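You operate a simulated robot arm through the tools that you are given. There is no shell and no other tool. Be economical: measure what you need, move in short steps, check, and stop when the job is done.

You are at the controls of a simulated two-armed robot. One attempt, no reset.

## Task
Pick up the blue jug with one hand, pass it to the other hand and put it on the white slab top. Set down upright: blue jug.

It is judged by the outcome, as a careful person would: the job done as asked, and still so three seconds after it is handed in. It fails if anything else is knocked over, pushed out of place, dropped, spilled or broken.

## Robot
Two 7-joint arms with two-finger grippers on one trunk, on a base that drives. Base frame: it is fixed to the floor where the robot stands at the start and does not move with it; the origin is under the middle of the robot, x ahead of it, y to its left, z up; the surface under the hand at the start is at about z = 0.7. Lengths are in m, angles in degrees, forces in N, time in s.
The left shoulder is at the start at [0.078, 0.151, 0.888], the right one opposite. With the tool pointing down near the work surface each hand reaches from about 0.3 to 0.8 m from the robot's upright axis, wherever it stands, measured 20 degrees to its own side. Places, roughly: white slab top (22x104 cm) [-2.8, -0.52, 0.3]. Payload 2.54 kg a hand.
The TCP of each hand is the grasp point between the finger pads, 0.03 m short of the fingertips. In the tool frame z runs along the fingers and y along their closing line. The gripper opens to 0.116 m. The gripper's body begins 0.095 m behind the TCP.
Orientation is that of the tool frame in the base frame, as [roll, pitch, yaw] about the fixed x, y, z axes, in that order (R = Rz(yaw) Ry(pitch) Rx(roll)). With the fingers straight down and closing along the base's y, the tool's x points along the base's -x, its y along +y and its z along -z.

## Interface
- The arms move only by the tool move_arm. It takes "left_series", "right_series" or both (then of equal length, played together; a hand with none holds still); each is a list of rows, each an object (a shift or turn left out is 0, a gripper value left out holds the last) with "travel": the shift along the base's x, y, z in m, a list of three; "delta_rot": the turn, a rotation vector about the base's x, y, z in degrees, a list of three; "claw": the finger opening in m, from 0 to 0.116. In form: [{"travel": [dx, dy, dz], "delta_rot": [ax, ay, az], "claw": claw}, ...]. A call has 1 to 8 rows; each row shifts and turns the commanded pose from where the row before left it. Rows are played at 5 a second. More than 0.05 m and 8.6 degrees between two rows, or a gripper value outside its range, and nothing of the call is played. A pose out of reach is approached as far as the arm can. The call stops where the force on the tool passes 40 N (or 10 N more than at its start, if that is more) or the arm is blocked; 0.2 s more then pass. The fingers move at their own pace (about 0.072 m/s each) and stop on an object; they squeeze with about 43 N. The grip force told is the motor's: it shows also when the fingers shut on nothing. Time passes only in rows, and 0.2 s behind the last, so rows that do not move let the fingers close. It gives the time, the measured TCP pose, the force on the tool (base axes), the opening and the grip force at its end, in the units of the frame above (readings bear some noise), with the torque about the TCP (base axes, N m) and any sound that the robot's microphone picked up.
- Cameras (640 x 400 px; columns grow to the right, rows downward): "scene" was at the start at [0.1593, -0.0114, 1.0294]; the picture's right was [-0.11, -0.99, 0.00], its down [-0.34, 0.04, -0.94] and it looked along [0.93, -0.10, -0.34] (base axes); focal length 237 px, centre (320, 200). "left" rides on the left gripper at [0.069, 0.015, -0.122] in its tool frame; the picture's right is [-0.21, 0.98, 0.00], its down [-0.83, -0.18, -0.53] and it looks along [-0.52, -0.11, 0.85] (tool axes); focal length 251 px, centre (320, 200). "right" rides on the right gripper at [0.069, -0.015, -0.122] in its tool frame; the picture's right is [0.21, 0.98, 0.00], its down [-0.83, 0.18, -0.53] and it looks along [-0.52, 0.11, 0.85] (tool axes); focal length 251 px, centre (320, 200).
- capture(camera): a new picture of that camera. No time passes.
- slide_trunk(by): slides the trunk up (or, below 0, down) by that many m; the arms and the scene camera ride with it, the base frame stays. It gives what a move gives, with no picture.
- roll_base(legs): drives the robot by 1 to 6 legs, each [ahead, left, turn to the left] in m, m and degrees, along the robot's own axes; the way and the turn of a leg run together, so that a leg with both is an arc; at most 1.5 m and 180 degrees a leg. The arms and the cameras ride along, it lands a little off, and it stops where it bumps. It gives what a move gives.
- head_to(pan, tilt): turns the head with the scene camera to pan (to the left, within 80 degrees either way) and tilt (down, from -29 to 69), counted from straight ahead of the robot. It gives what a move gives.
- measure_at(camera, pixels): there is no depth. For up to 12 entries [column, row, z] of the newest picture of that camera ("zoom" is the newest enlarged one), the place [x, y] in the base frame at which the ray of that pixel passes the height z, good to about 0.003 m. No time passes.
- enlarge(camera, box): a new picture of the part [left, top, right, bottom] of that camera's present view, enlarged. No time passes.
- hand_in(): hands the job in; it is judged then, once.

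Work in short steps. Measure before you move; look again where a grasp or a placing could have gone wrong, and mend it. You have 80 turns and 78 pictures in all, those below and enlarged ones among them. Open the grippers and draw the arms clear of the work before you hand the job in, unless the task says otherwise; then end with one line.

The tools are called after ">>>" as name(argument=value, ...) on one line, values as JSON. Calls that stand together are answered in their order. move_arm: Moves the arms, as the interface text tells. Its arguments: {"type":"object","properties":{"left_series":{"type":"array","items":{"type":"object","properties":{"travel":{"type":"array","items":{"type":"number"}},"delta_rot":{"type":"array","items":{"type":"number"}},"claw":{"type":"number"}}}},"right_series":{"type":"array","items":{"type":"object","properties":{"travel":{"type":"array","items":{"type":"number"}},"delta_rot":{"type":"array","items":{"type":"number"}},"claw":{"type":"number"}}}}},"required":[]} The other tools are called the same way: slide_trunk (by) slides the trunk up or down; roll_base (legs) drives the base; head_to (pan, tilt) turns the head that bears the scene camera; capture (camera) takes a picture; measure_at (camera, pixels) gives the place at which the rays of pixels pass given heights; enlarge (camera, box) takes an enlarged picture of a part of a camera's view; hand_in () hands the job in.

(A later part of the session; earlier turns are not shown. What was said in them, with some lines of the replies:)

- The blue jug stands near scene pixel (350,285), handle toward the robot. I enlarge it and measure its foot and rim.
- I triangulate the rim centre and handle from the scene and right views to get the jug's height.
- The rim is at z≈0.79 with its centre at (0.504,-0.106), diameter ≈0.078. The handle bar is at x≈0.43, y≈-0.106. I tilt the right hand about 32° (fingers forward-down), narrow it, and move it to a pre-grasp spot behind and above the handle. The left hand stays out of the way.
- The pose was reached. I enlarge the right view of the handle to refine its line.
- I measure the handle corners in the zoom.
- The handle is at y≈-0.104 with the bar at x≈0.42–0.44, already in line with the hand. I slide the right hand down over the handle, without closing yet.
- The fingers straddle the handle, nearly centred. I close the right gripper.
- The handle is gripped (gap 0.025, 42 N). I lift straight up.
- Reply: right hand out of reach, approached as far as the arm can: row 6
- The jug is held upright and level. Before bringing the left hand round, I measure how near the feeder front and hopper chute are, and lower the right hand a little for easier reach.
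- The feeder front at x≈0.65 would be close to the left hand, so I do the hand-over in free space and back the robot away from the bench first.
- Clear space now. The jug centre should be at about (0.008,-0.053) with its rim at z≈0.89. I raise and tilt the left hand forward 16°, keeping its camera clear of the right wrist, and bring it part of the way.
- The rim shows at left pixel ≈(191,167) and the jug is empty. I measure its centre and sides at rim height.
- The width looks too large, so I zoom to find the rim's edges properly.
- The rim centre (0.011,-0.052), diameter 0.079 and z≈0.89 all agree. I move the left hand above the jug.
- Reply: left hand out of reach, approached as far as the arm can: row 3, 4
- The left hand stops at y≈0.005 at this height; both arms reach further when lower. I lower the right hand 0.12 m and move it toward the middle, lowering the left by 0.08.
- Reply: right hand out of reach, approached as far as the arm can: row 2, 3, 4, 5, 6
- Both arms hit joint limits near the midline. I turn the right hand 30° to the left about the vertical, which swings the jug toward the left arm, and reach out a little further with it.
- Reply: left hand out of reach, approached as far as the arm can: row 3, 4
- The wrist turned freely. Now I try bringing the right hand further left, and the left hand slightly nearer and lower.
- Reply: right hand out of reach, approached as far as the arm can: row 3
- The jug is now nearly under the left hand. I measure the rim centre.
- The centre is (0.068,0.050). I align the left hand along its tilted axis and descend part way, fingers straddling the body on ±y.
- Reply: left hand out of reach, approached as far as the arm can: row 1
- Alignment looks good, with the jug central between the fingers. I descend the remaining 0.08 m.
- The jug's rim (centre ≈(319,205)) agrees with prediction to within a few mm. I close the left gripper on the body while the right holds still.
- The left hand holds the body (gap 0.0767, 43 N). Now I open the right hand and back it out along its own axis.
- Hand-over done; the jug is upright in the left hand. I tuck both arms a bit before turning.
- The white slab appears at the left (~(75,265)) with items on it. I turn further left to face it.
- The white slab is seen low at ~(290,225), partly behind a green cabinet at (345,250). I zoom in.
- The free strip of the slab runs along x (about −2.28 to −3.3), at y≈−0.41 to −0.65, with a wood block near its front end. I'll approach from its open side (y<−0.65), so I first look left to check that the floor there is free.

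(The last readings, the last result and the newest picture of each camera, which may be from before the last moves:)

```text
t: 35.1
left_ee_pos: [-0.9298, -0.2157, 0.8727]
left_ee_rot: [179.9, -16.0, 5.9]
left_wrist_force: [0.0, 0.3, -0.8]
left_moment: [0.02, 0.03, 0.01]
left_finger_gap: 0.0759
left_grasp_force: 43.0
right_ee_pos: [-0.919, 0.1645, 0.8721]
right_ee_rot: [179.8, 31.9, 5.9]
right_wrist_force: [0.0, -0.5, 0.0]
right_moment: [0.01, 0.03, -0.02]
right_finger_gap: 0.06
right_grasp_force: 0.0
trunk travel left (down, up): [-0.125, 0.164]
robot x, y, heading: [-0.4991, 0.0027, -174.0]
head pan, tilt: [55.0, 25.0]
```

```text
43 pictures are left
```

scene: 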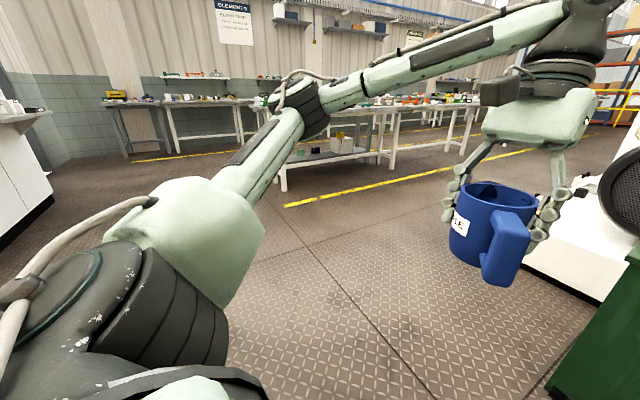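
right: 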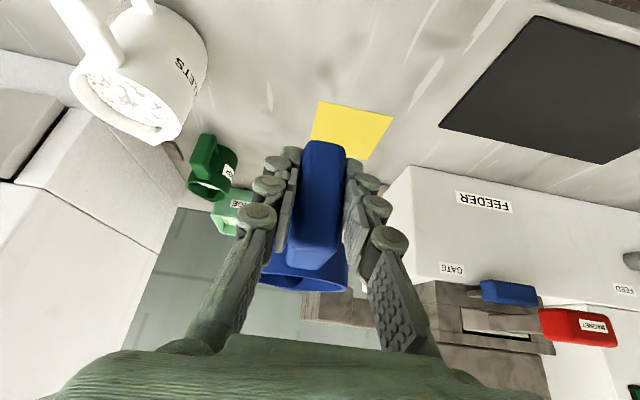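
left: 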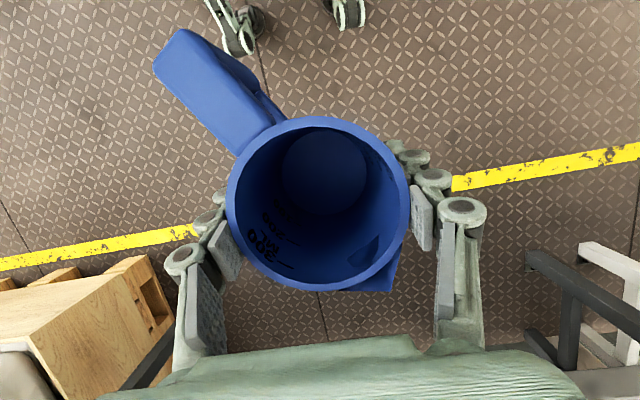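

The floor is clear. I measure the nearest bench legs to know the free corridor.

>>> measure_at(camera="scene", pixels=[[283, 190, 0.0], [392, 171, 0.0], [287, 206, 0.0], [460, 175, 0.0]])

>>> roll_base(legs=[[0, 0, -6], [0.6, 1.2, 0]])

>>> head_to(pan=-10, tilt=25)

>>> capture(camera="scene")

```text
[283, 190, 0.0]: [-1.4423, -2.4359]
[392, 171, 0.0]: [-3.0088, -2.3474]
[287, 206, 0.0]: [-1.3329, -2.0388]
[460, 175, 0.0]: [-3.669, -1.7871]
```

```text
t: 47.5
left_ee_pos: [-1.5628, -1.3641, 0.8721]
left_ee_rot: [179.9, -16.0, -0.7]
left_wrist_force: [0.3, 0.5, -0.6]
left_moment: [0.02, 0.04, 0.0]
left_finger_gap: 0.0756
left_grasp_force: 43.4
right_ee_pos: [-1.5083, -0.9891, 0.8718]
right_ee_rot: [-180.0, 31.9, -0.7]
right_wrist_force: [0.5, -0.7, -0.3]
right_moment: [0.0, 0.02, 0.0]
right_finger_gap: 0.0598
right_grasp_force: 0.1
trunk travel left (down, up): [-0.125, 0.164]
robot x, y, heading: [-1.1125, -1.2016, 179.5]
head pan, tilt: [55.0, 25.0]
```

```text
t: 48.9
left_ee_pos: [-1.562, -1.3657, 0.8726]
left_ee_rot: [179.9, -16.0, -0.6]
left_wrist_force: [-0.2, 0.7, -0.5]
left_moment: [-0.03, 0.05, -0.01]
left_finger_gap: 0.0757
left_grasp_force: 43.1
right_ee_pos: [-1.5084, -0.9879, 0.8727]
right_ee_rot: [179.9, 31.9, -0.7]
right_wrist_force: [-0.4, -0.3, 0.4]
right_moment: [0.02, 0.06, 0.03]
right_finger_gap: 0.0599
right_grasp_force: 0.1
trunk travel left (down, up): [-0.125, 0.164]
robot x, y, heading: [-1.1073, -1.2005, 179.2]
head pan, tilt: [-10.0, 25.0]
```

```text
42 pictures are left
```

scene: 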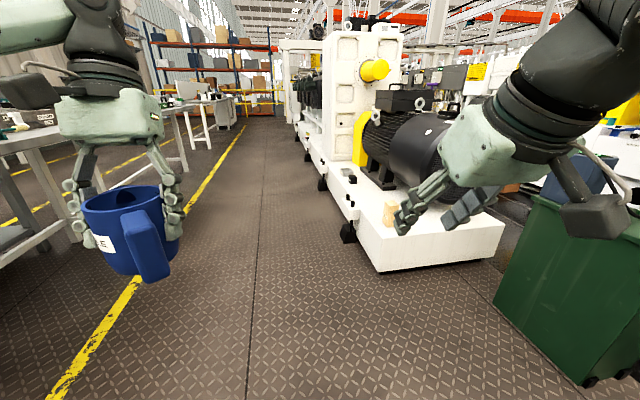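

A clear view: the strip runs beside the motor; block at (390,212). I drive ahead 1.2 m along the open side and look right at the slab.

>>> roll_base(legs=[[1.2, 0, 0]])

>>> head_to(pan=-65, tilt=35)

>>> capture(camera="scene")

```text
t: 54.8
left_ee_pos: [-2.7404, -1.3447, 0.8726]
left_ee_rot: [-180.0, -15.9, -0.9]
left_wrist_force: [-1.0, 0.5, -0.4]
left_moment: [-0.02, 0.04, -0.06]
left_finger_gap: 0.0758
left_grasp_force: 42.1
right_ee_pos: [-2.6825, -0.9704, 0.872]
right_ee_rot: [179.9, 32.0, -1.1]
right_wrist_force: [0.1, -0.8, 0.5]
right_moment: [0.02, 0.02, 0.0]
right_finger_gap: 0.06
right_grasp_force: 0.0
trunk travel left (down, up): [-0.125, 0.164]
robot x, y, heading: [-2.2861, -1.1878, 179.2]
head pan, tilt: [-10.0, 25.0]
```

```text
t: 56.1
left_ee_pos: [-2.7391, -1.3473, 0.8719]
left_ee_rot: [179.9, -16.0, -0.9]
left_wrist_force: [-0.5, 0.0, -0.5]
left_moment: [0.0, 0.02, -0.02]
left_finger_gap: 0.0752
left_grasp_force: 43.3
right_ee_pos: [-2.6826, -0.9697, 0.8723]
right_ee_rot: [179.9, 31.9, -0.9]
right_wrist_force: [-1.0, 0.0, -0.4]
right_moment: [-0.01, 0.02, 0.04]
right_finger_gap: 0.0599
right_grasp_force: 0.1
trunk travel left (down, up): [-0.125, 0.164]
robot x, y, heading: [-2.2859, -1.1825, 179.1]
head pan, tilt: [-65.0, 35.0]
```

```text
41 pictures are left
```

scene: 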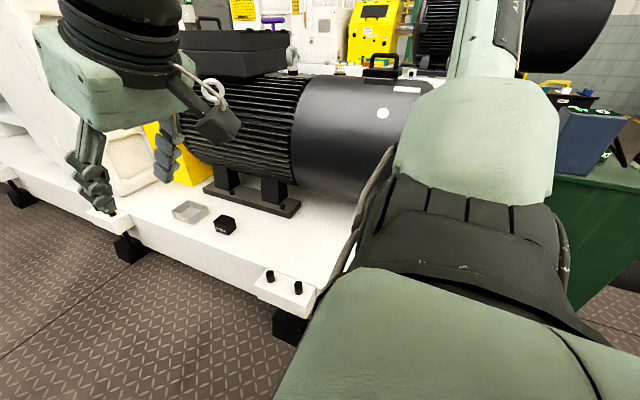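

The strip carries a grey tray (190,210), a black item (225,225) and the wood block behind the arm. I measure the edges and free room at z=0.3.

>>> enlarge(camera="scene", box=[130, 160, 350, 320])

>>> measure_at(camera="scene", pixels=[[190, 222, 0.3], [225, 236, 0.3], [237, 233, 0.3], [140, 240, 0.3], [260, 280, 0.3], [315, 290, 0.3], [300, 213, 0.3], [290, 190, 0.3], [272, 240, 0.3], [210, 180, 0.3]])

```text
2.50 times, centred on (240, 240) of scene
```

zoom: 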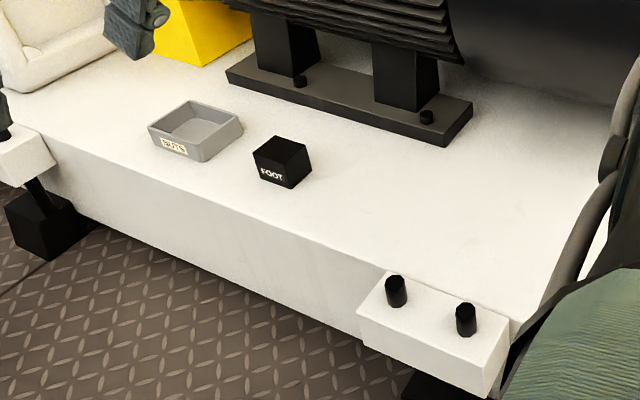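

```text
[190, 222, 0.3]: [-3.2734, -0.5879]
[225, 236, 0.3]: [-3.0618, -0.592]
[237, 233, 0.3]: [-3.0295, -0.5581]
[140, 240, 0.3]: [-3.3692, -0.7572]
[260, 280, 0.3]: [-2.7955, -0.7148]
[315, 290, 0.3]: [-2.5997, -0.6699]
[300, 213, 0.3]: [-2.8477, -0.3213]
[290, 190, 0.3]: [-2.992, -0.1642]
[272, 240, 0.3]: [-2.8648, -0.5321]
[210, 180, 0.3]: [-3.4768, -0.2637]
```

The free patch is around (−2.75,−0.55), between the black item (x≈−3.05) and the block (x≈−2.36). I turn right to face the slab and sidestep left.

>>> roll_base(legs=[[0, 0, -89], [0, 0.31, 0]])

>>> head_to(pan=0, tilt=40)

>>> capture(camera="scene")

>>> capture(camera="left")

```text
t: 63.5
left_ee_pos: [-2.7624, -0.7331, 0.873]
left_ee_rot: [179.9, -16.1, -90.0]
left_wrist_force: [0.5, 0.5, -0.7]
left_moment: [0.01, 0.01, -0.01]
left_finger_gap: 0.0751
left_grasp_force: 43.1
right_ee_pos: [-2.3855, -0.7837, 0.8709]
right_ee_rot: [179.9, 31.9, -90.0]
right_wrist_force: [-0.2, 0.6, 0.9]
right_moment: [-0.02, -0.01, 0.02]
right_finger_gap: 0.0598
right_grasp_force: 0.0
trunk travel left (down, up): [-0.125, 0.164]
robot x, y, heading: [-2.5939, -1.1836, 90.1]
head pan, tilt: [-65.0, 35.0]
```

```text
t: 64.9
left_ee_pos: [-2.7612, -0.7331, 0.8731]
left_ee_rot: [179.9, -16.1, -89.9]
left_wrist_force: [0.4, -0.3, -0.1]
left_moment: [0.02, -0.01, -0.02]
left_finger_gap: 0.0755
left_grasp_force: 43.1
right_ee_pos: [-2.3856, -0.7834, 0.872]
right_ee_rot: [179.9, 31.9, -89.9]
right_wrist_force: [-0.3, 0.6, 0.3]
right_moment: [0.01, 0.0, 0.0]
right_finger_gap: 0.0599
right_grasp_force: 0.0
trunk travel left (down, up): [-0.125, 0.164]
robot x, y, heading: [-2.5906, -1.1836, 89.8]
head pan, tilt: [0.0, 40.0]
```

```text
39 pictures are left
```

scene: 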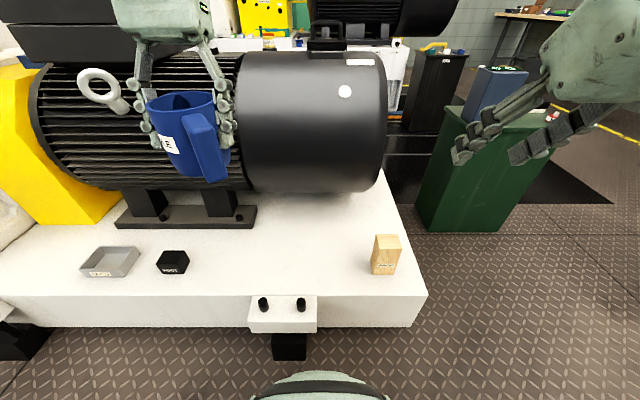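

```text
38 pictures are left
```

left: 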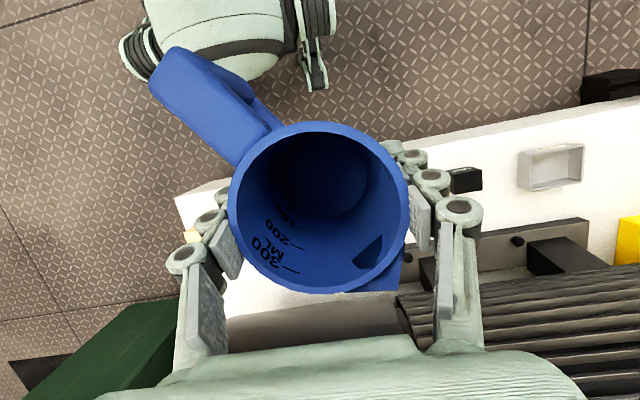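

Excellent view. I measure slab edge, the items, the motor rail and motor belly.

>>> measure_at(camera="scene", pixels=[[200, 296, 0.3], [400, 296, 0.3], [385, 273, 0.3], [173, 273, 0.3], [188, 266, 0.3], [200, 229, 0.3], [280, 260, 0.3], [250, 190, 0.5], [300, 192, 0.45]])

```text
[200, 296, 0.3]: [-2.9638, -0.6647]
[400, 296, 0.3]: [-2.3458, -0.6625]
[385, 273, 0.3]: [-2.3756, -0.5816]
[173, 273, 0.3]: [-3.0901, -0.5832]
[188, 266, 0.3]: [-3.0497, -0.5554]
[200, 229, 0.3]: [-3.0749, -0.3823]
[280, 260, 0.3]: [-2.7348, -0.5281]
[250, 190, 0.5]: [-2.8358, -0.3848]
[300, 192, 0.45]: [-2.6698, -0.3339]
```

Slab edge is y≈−0.663 and the motor side y≈−0.36. The target jug centre is (−2.75,−0.567). I slide the trunk down first.

>>> slide_trunk(by=-0.12)

>>> move_arm(left_series=[{"travel": [0.004, 0.03, -0.03]}, {"travel": [0.004, 0.04, -0.03]}, {"travel": [0.004, 0.04, -0.03]}, {"travel": [0, 0.04, -0.03]}, {"travel": [0, 0.016, -0.04]}, {"travel": [0, 0, -0.04]}, {}])

>>> capture(camera="scene")

>>> capture(camera="left")

```text
t: 66.4
left_ee_pos: [-2.7619, -0.7336, 0.7523]
left_ee_rot: [179.9, -16.0, -89.9]
left_wrist_force: [0.8, -0.2, -0.4]
left_moment: [-0.01, 0.02, 0.0]
left_finger_gap: 0.0757
left_grasp_force: 43.4
right_ee_pos: [-2.3855, -0.7835, 0.7535]
right_ee_rot: [179.8, 31.9, -90.0]
right_wrist_force: [-0.7, -0.7, -1.0]
right_moment: [-0.04, 0.02, 0.02]
right_finger_gap: 0.06
right_grasp_force: 0.0
trunk travel left (down, up): [-0.005, 0.284]
robot x, y, heading: [-2.5917, -1.1856, 89.8]
head pan, tilt: [0.0, 40.0]
```

```text
refused: row 2 steps farther than a row can; nothing moved
```

```text
37 pictures are left
```

scene: 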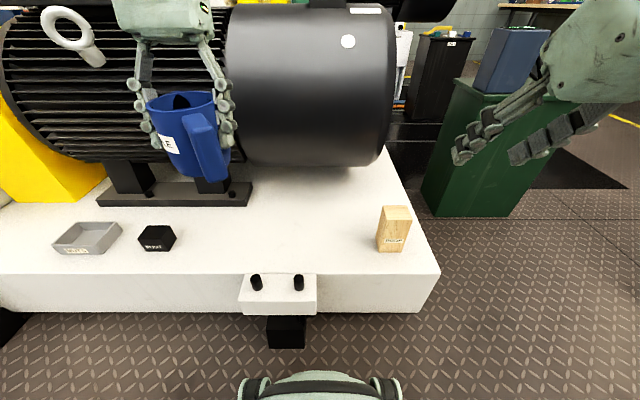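

```text
36 pictures are left
```

left: 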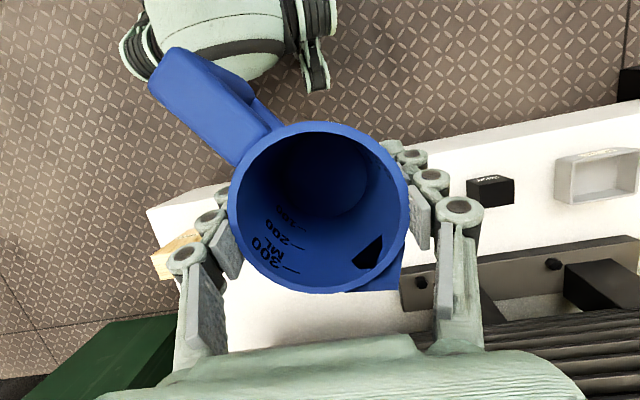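

The step was just over the limit (0.0501 m), so nothing moved. I repeat it with smaller rows.

>>> move_arm(left_series=[{"travel": [0.004, 0.03, -0.03]}, {"travel": [0.004, 0.033, -0.03]}, {"travel": [0.004, 0.033, -0.03]}, {"travel": [0, 0.035, -0.03]}, {"travel": [0, 0.035, -0.03]}, {"travel": [0, 0, -0.04]}, {"travel": [0, 0, -0.03]}, {}])

>>> capture(camera="scene")

>>> capture(camera="left")

```text
t: 68.2
left_ee_pos: [-2.7506, -0.5666, 0.5333]
left_ee_rot: [179.9, -16.0, -89.9]
left_wrist_force: [-0.2, -0.4, -1.4]
left_moment: [0.04, 0.04, 0.02]
left_finger_gap: 0.0753
left_grasp_force: 42.4
right_ee_pos: [-2.3845, -0.7841, 0.7509]
right_ee_rot: [179.9, 31.9, -90.0]
right_wrist_force: [-0.2, -0.1, 0.3]
right_moment: [0.01, -0.02, -0.01]
right_finger_gap: 0.0601
right_grasp_force: 0.0
trunk travel left (down, up): [-0.005, 0.284]
robot x, y, heading: [-2.5963, -1.1843, 90.2]
head pan, tilt: [0.0, 40.0]
```

```text
35 pictures are left
```

scene: 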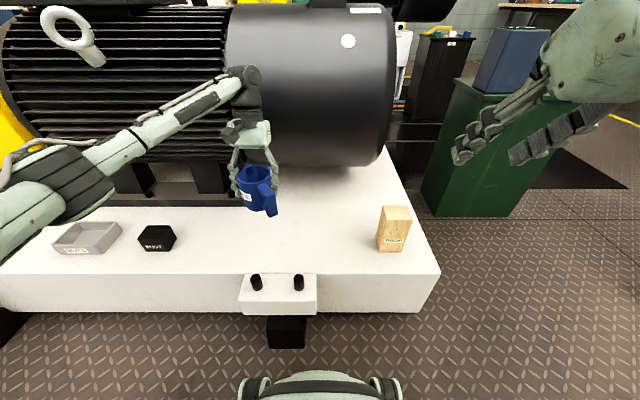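

```text
34 pictures are left
```

left: 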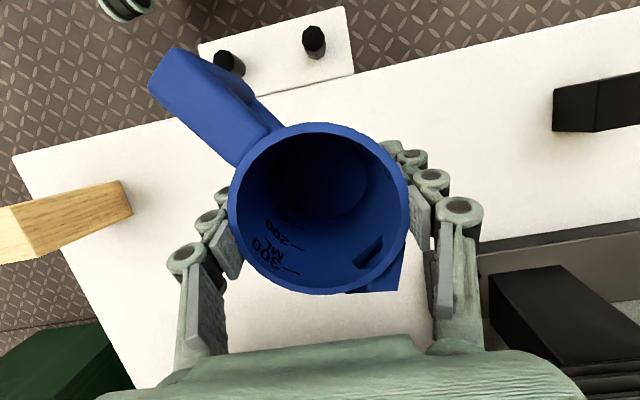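

On target over the free patch. I lower to just above the slab (z≈0.375).

>>> move_arm(left_series=[{"travel": [0, 0, -0.035]}, {"travel": [0, 0, -0.035]}, {"travel": [0, 0, -0.035]}, {"travel": [0, 0, -0.03]}, {"travel": [0, 0, -0.02]}, {}])

>>> enlarge(camera="scene", box=[140, 120, 400, 300])

>>> capture(camera="left")

```text
t: 69.6
left_ee_pos: [-2.7499, -0.5686, 0.3782]
left_ee_rot: [179.9, -16.0, -89.8]
left_wrist_force: [-0.1, 0.3, -1.0]
left_moment: [0.01, -0.01, -0.02]
left_finger_gap: 0.0752
left_grasp_force: 43.1
right_ee_pos: [-2.3849, -0.7829, 0.7514]
right_ee_rot: [179.9, 31.9, -90.0]
right_wrist_force: [0.1, -0.6, 0.1]
right_moment: [-0.01, 0.0, -0.02]
right_finger_gap: 0.0599
right_grasp_force: 0.1
trunk travel left (down, up): [-0.005, 0.284]
robot x, y, heading: [-2.592, -1.185, 89.9]
head pan, tilt: [0.0, 40.0]
```

```text
2.22 times, centred on (270, 210) of scene
```

zoom: 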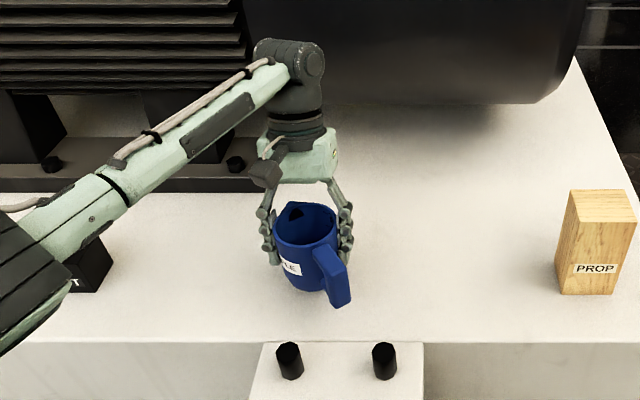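

```text
32 pictures are left
```

left: 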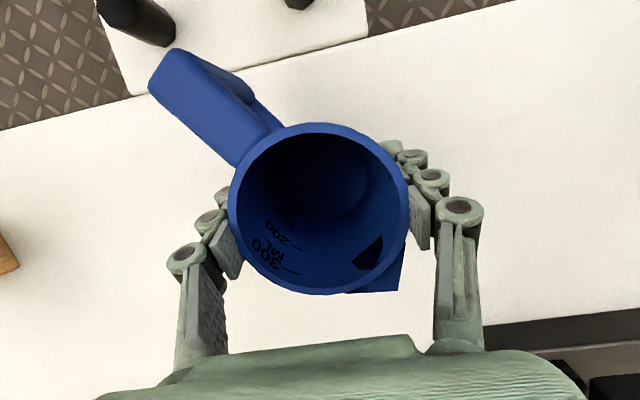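

About 2 cm to go. I lower in small steps, watching for contact force.

>>> move_arm(left_series=[{"travel": [0, 0, -0.006]}, {"travel": [0, 0, -0.006]}, {"travel": [0, 0, -0.004]}, {}])

```text
t: 70.6
left_ee_pos: [-2.7505, -0.5673, 0.3623]
left_ee_rot: [179.9, -16.1, -89.9]
left_wrist_force: [-0.3, -0.2, -1.3]
left_moment: [0.03, 0.01, -0.01]
left_finger_gap: 0.0753
left_grasp_force: 42.6
right_ee_pos: [-2.3864, -0.7821, 0.7518]
right_ee_rot: [179.9, 32.0, -90.0]
right_wrist_force: [0.1, 0.1, 0.2]
right_moment: [0.01, -0.02, 0.01]
right_finger_gap: 0.0599
right_grasp_force: 0.0
trunk travel left (down, up): [-0.005, 0.284]
robot x, y, heading: [-2.5897, -1.1836, 90.1]
head pan, tilt: [0.0, 40.0]
```

No contact yet; a few millimetres more.

>>> move_arm(left_series=[{"travel": [0, 0, -0.003]}, {"travel": [0, 0, -0.003]}, {}])

>>> enlarge(camera="scene", box=[220, 180, 320, 270])

```text
t: 71.4
left_ee_pos: [-2.7493, -0.5677, 0.3568]
left_ee_rot: [179.9, -15.9, -89.9]
left_wrist_force: [0.8, -0.4, 0.8]
left_moment: [-0.02, 0.07, 0.03]
left_finger_gap: 0.0752
left_grasp_force: 42.6
right_ee_pos: [-2.3859, -0.7832, 0.7528]
right_ee_rot: [180.0, 31.9, -90.0]
right_wrist_force: [-0.4, 0.0, 0.8]
right_moment: [-0.04, -0.02, 0.02]
right_finger_gap: 0.0602
right_grasp_force: 0.1
trunk travel left (down, up): [-0.005, 0.284]
robot x, y, heading: [-2.5925, -1.1842, 89.9]
head pan, tilt: [0.0, 40.0]
```

```text
4.44 times, centred on (270, 225) of scene
```

zoom: 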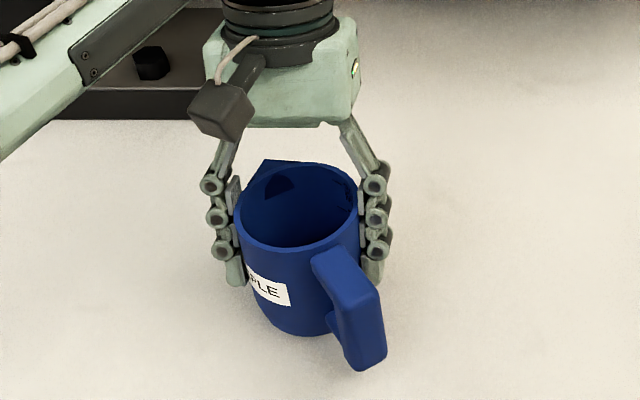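

Force has turned slightly upward (−1.3 → +0.8), perhaps first contact. I go a bit further to confirm.

>>> move_arm(left_series=[{"travel": [0, 0, -0.002]}, {"travel": [0, 0, -0.001]}, {}])

```text
t: 72.2
left_ee_pos: [-2.75, -0.5662, 0.3559]
left_ee_rot: [179.9, -15.7, -89.9]
left_wrist_force: [-3.4, -5.2, 21.3]
left_moment: [-0.62, 0.05, -0.09]
left_finger_gap: 0.0754
left_grasp_force: 43.1
right_ee_pos: [-2.3847, -0.7839, 0.7522]
right_ee_rot: [179.8, 32.1, -90.1]
right_wrist_force: [-0.6, 0.4, 0.1]
right_moment: [0.01, -0.02, -0.01]
right_finger_gap: 0.0601
right_grasp_force: 0.1
trunk travel left (down, up): [-0.005, 0.284]
robot x, y, heading: [-2.5959, -1.1879, 90.1]
head pan, tilt: [0.0, 40.0]
```

Firm contact (21 N up). I relax 2 mm and open the left gripper.

>>> move_arm(left_series=[{"travel": [0, 0, 0.002]}, {"claw": 0.085}, {"claw": 0.1}, {"claw": 0.112}, {}, {}])

>>> capture(camera="left")

>>> enlarge(camera="scene", box=[220, 180, 320, 270])

```text
t: 73.6
left_ee_pos: [-2.7507, -0.569, 0.354]
left_ee_rot: [179.9, -16.1, -89.9]
left_wrist_force: [-0.5, -0.1, -0.6]
left_moment: [0.0, 0.02, -0.01]
left_finger_gap: 0.1118
left_grasp_force: 0.0
right_ee_pos: [-2.3848, -0.7844, 0.7513]
right_ee_rot: [179.8, 32.0, -89.9]
right_wrist_force: [0.0, -1.1, 0.5]
right_moment: [-0.02, 0.0, -0.01]
right_finger_gap: 0.06
right_grasp_force: 0.0
trunk travel left (down, up): [-0.005, 0.284]
robot x, y, heading: [-2.5894, -1.1825, 90.2]
head pan, tilt: [0.0, 40.0]
```

```text
30 pictures are left
```

left: 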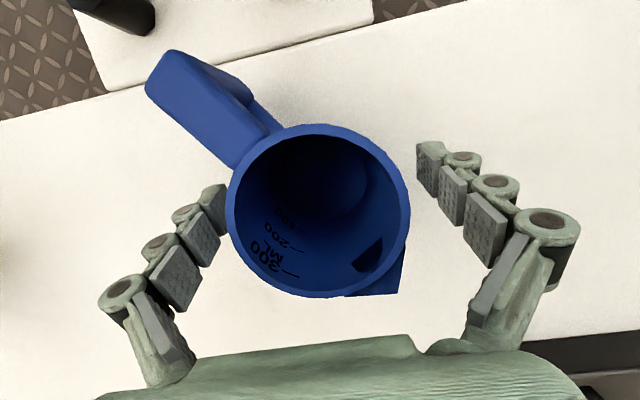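

```text
4.44 times, centred on (270, 225) of scene
```

zoom: 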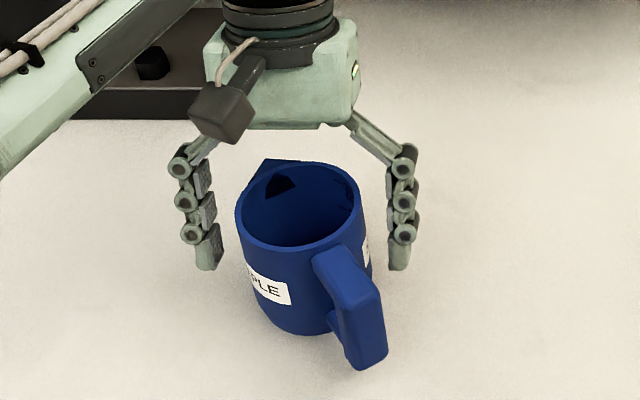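

The jug stands upright, with both fingers clear of it. I lift straight up along the same path I came down.

>>> move_arm(left_series=[{"travel": [0, 0, 0.015]}, {"travel": [0, 0, 0.025]}, {"travel": [0, 0, 0.035]}, {"travel": [0, 0, 0.035]}, {"travel": [0, 0, 0.04]}, {"travel": [0, -0.01, 0.04]}, {"travel": [0, -0.03, 0.035]}, {}])

>>> move_arm(left_series=[{"travel": [0, -0.035, 0.03]}, {"travel": [0, -0.035, 0.03]}, {"travel": [0, -0.035, 0.03]}, {"travel": [0, -0.03, 0.03]}, {}])

>>> capture(camera="scene")

>>> enlarge(camera="scene", box=[180, 150, 340, 290])

```text
t: 75.4
left_ee_pos: [-2.7493, -0.6091, 0.5787]
left_ee_rot: [179.9, -16.0, -89.9]
left_wrist_force: [0.4, -0.2, -0.4]
left_moment: [-0.03, 0.03, 0.03]
left_finger_gap: 0.1121
left_grasp_force: 0.1
right_ee_pos: [-2.3857, -0.7835, 0.7505]
right_ee_rot: [179.8, 31.9, -90.0]
right_wrist_force: [-0.2, 0.0, -0.3]
right_moment: [0.03, 0.0, -0.01]
right_finger_gap: 0.0601
right_grasp_force: 0.0
trunk travel left (down, up): [-0.005, 0.284]
robot x, y, heading: [-2.5897, -1.1841, 90.1]
head pan, tilt: [0.0, 40.0]
```

```text
t: 76.6
left_ee_pos: [-2.7508, -0.7437, 0.6985]
left_ee_rot: [180.0, -16.1, -89.9]
left_wrist_force: [0.2, 0.3, 0.0]
left_moment: [0.02, 0.0, 0.0]
left_finger_gap: 0.1121
left_grasp_force: 0.0
right_ee_pos: [-2.3858, -0.7831, 0.7528]
right_ee_rot: [179.9, 31.9, -90.0]
right_wrist_force: [-0.1, 0.2, -0.2]
right_moment: [0.02, 0.02, -0.02]
right_finger_gap: 0.0599
right_grasp_force: 0.2
trunk travel left (down, up): [-0.005, 0.284]
robot x, y, heading: [-2.5953, -1.1846, 90.1]
head pan, tilt: [0.0, 40.0]
```

```text
28 pictures are left
```

scene: 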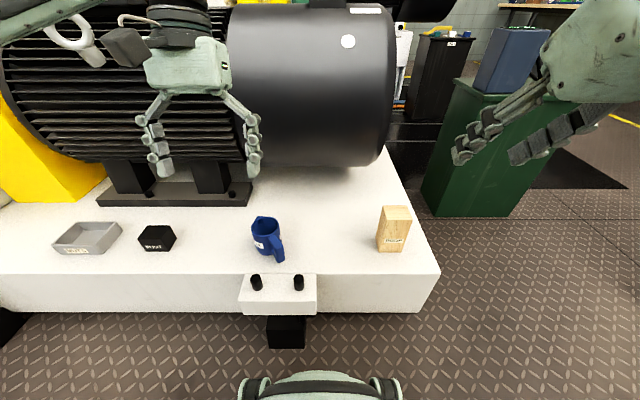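

```text
2.86 times, centred on (260, 220) of scene
```

zoom: 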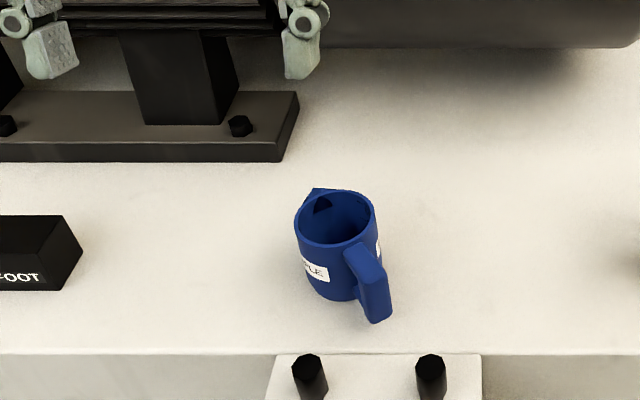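

The jug stands upright on the slab; the tray, black item and wood block have not moved. I open the right gripper fully and hand in.

>>> move_arm(right_series=[{"claw": 0.11}, {}, {}])

>>> hand_in()

```text
t: 77.4
left_ee_pos: [-2.7509, -0.7433, 0.6983]
left_ee_rot: [179.9, -16.0, -89.9]
left_wrist_force: [-0.3, -0.2, 0.1]
left_moment: [-0.02, -0.03, -0.04]
left_finger_gap: 0.1121
left_grasp_force: 0.1
right_ee_pos: [-2.3856, -0.7832, 0.7508]
right_ee_rot: [179.9, 31.9, -90.0]
right_wrist_force: [-0.5, 1.2, -0.3]
right_moment: [-0.02, -0.01, 0.0]
right_finger_gap: 0.1101
right_grasp_force: 0.1
trunk travel left (down, up): [-0.005, 0.284]
robot x, y, heading: [-2.5924, -1.1858, 90.2]
head pan, tilt: [0.0, 40.0]
```

```text
The job is handed in.
```

The right hand picked up the blue jug and passed it to the left, which set it upright on the white slab top; both grippers are open and clear, nothing else was disturbed, and the job is handed in.
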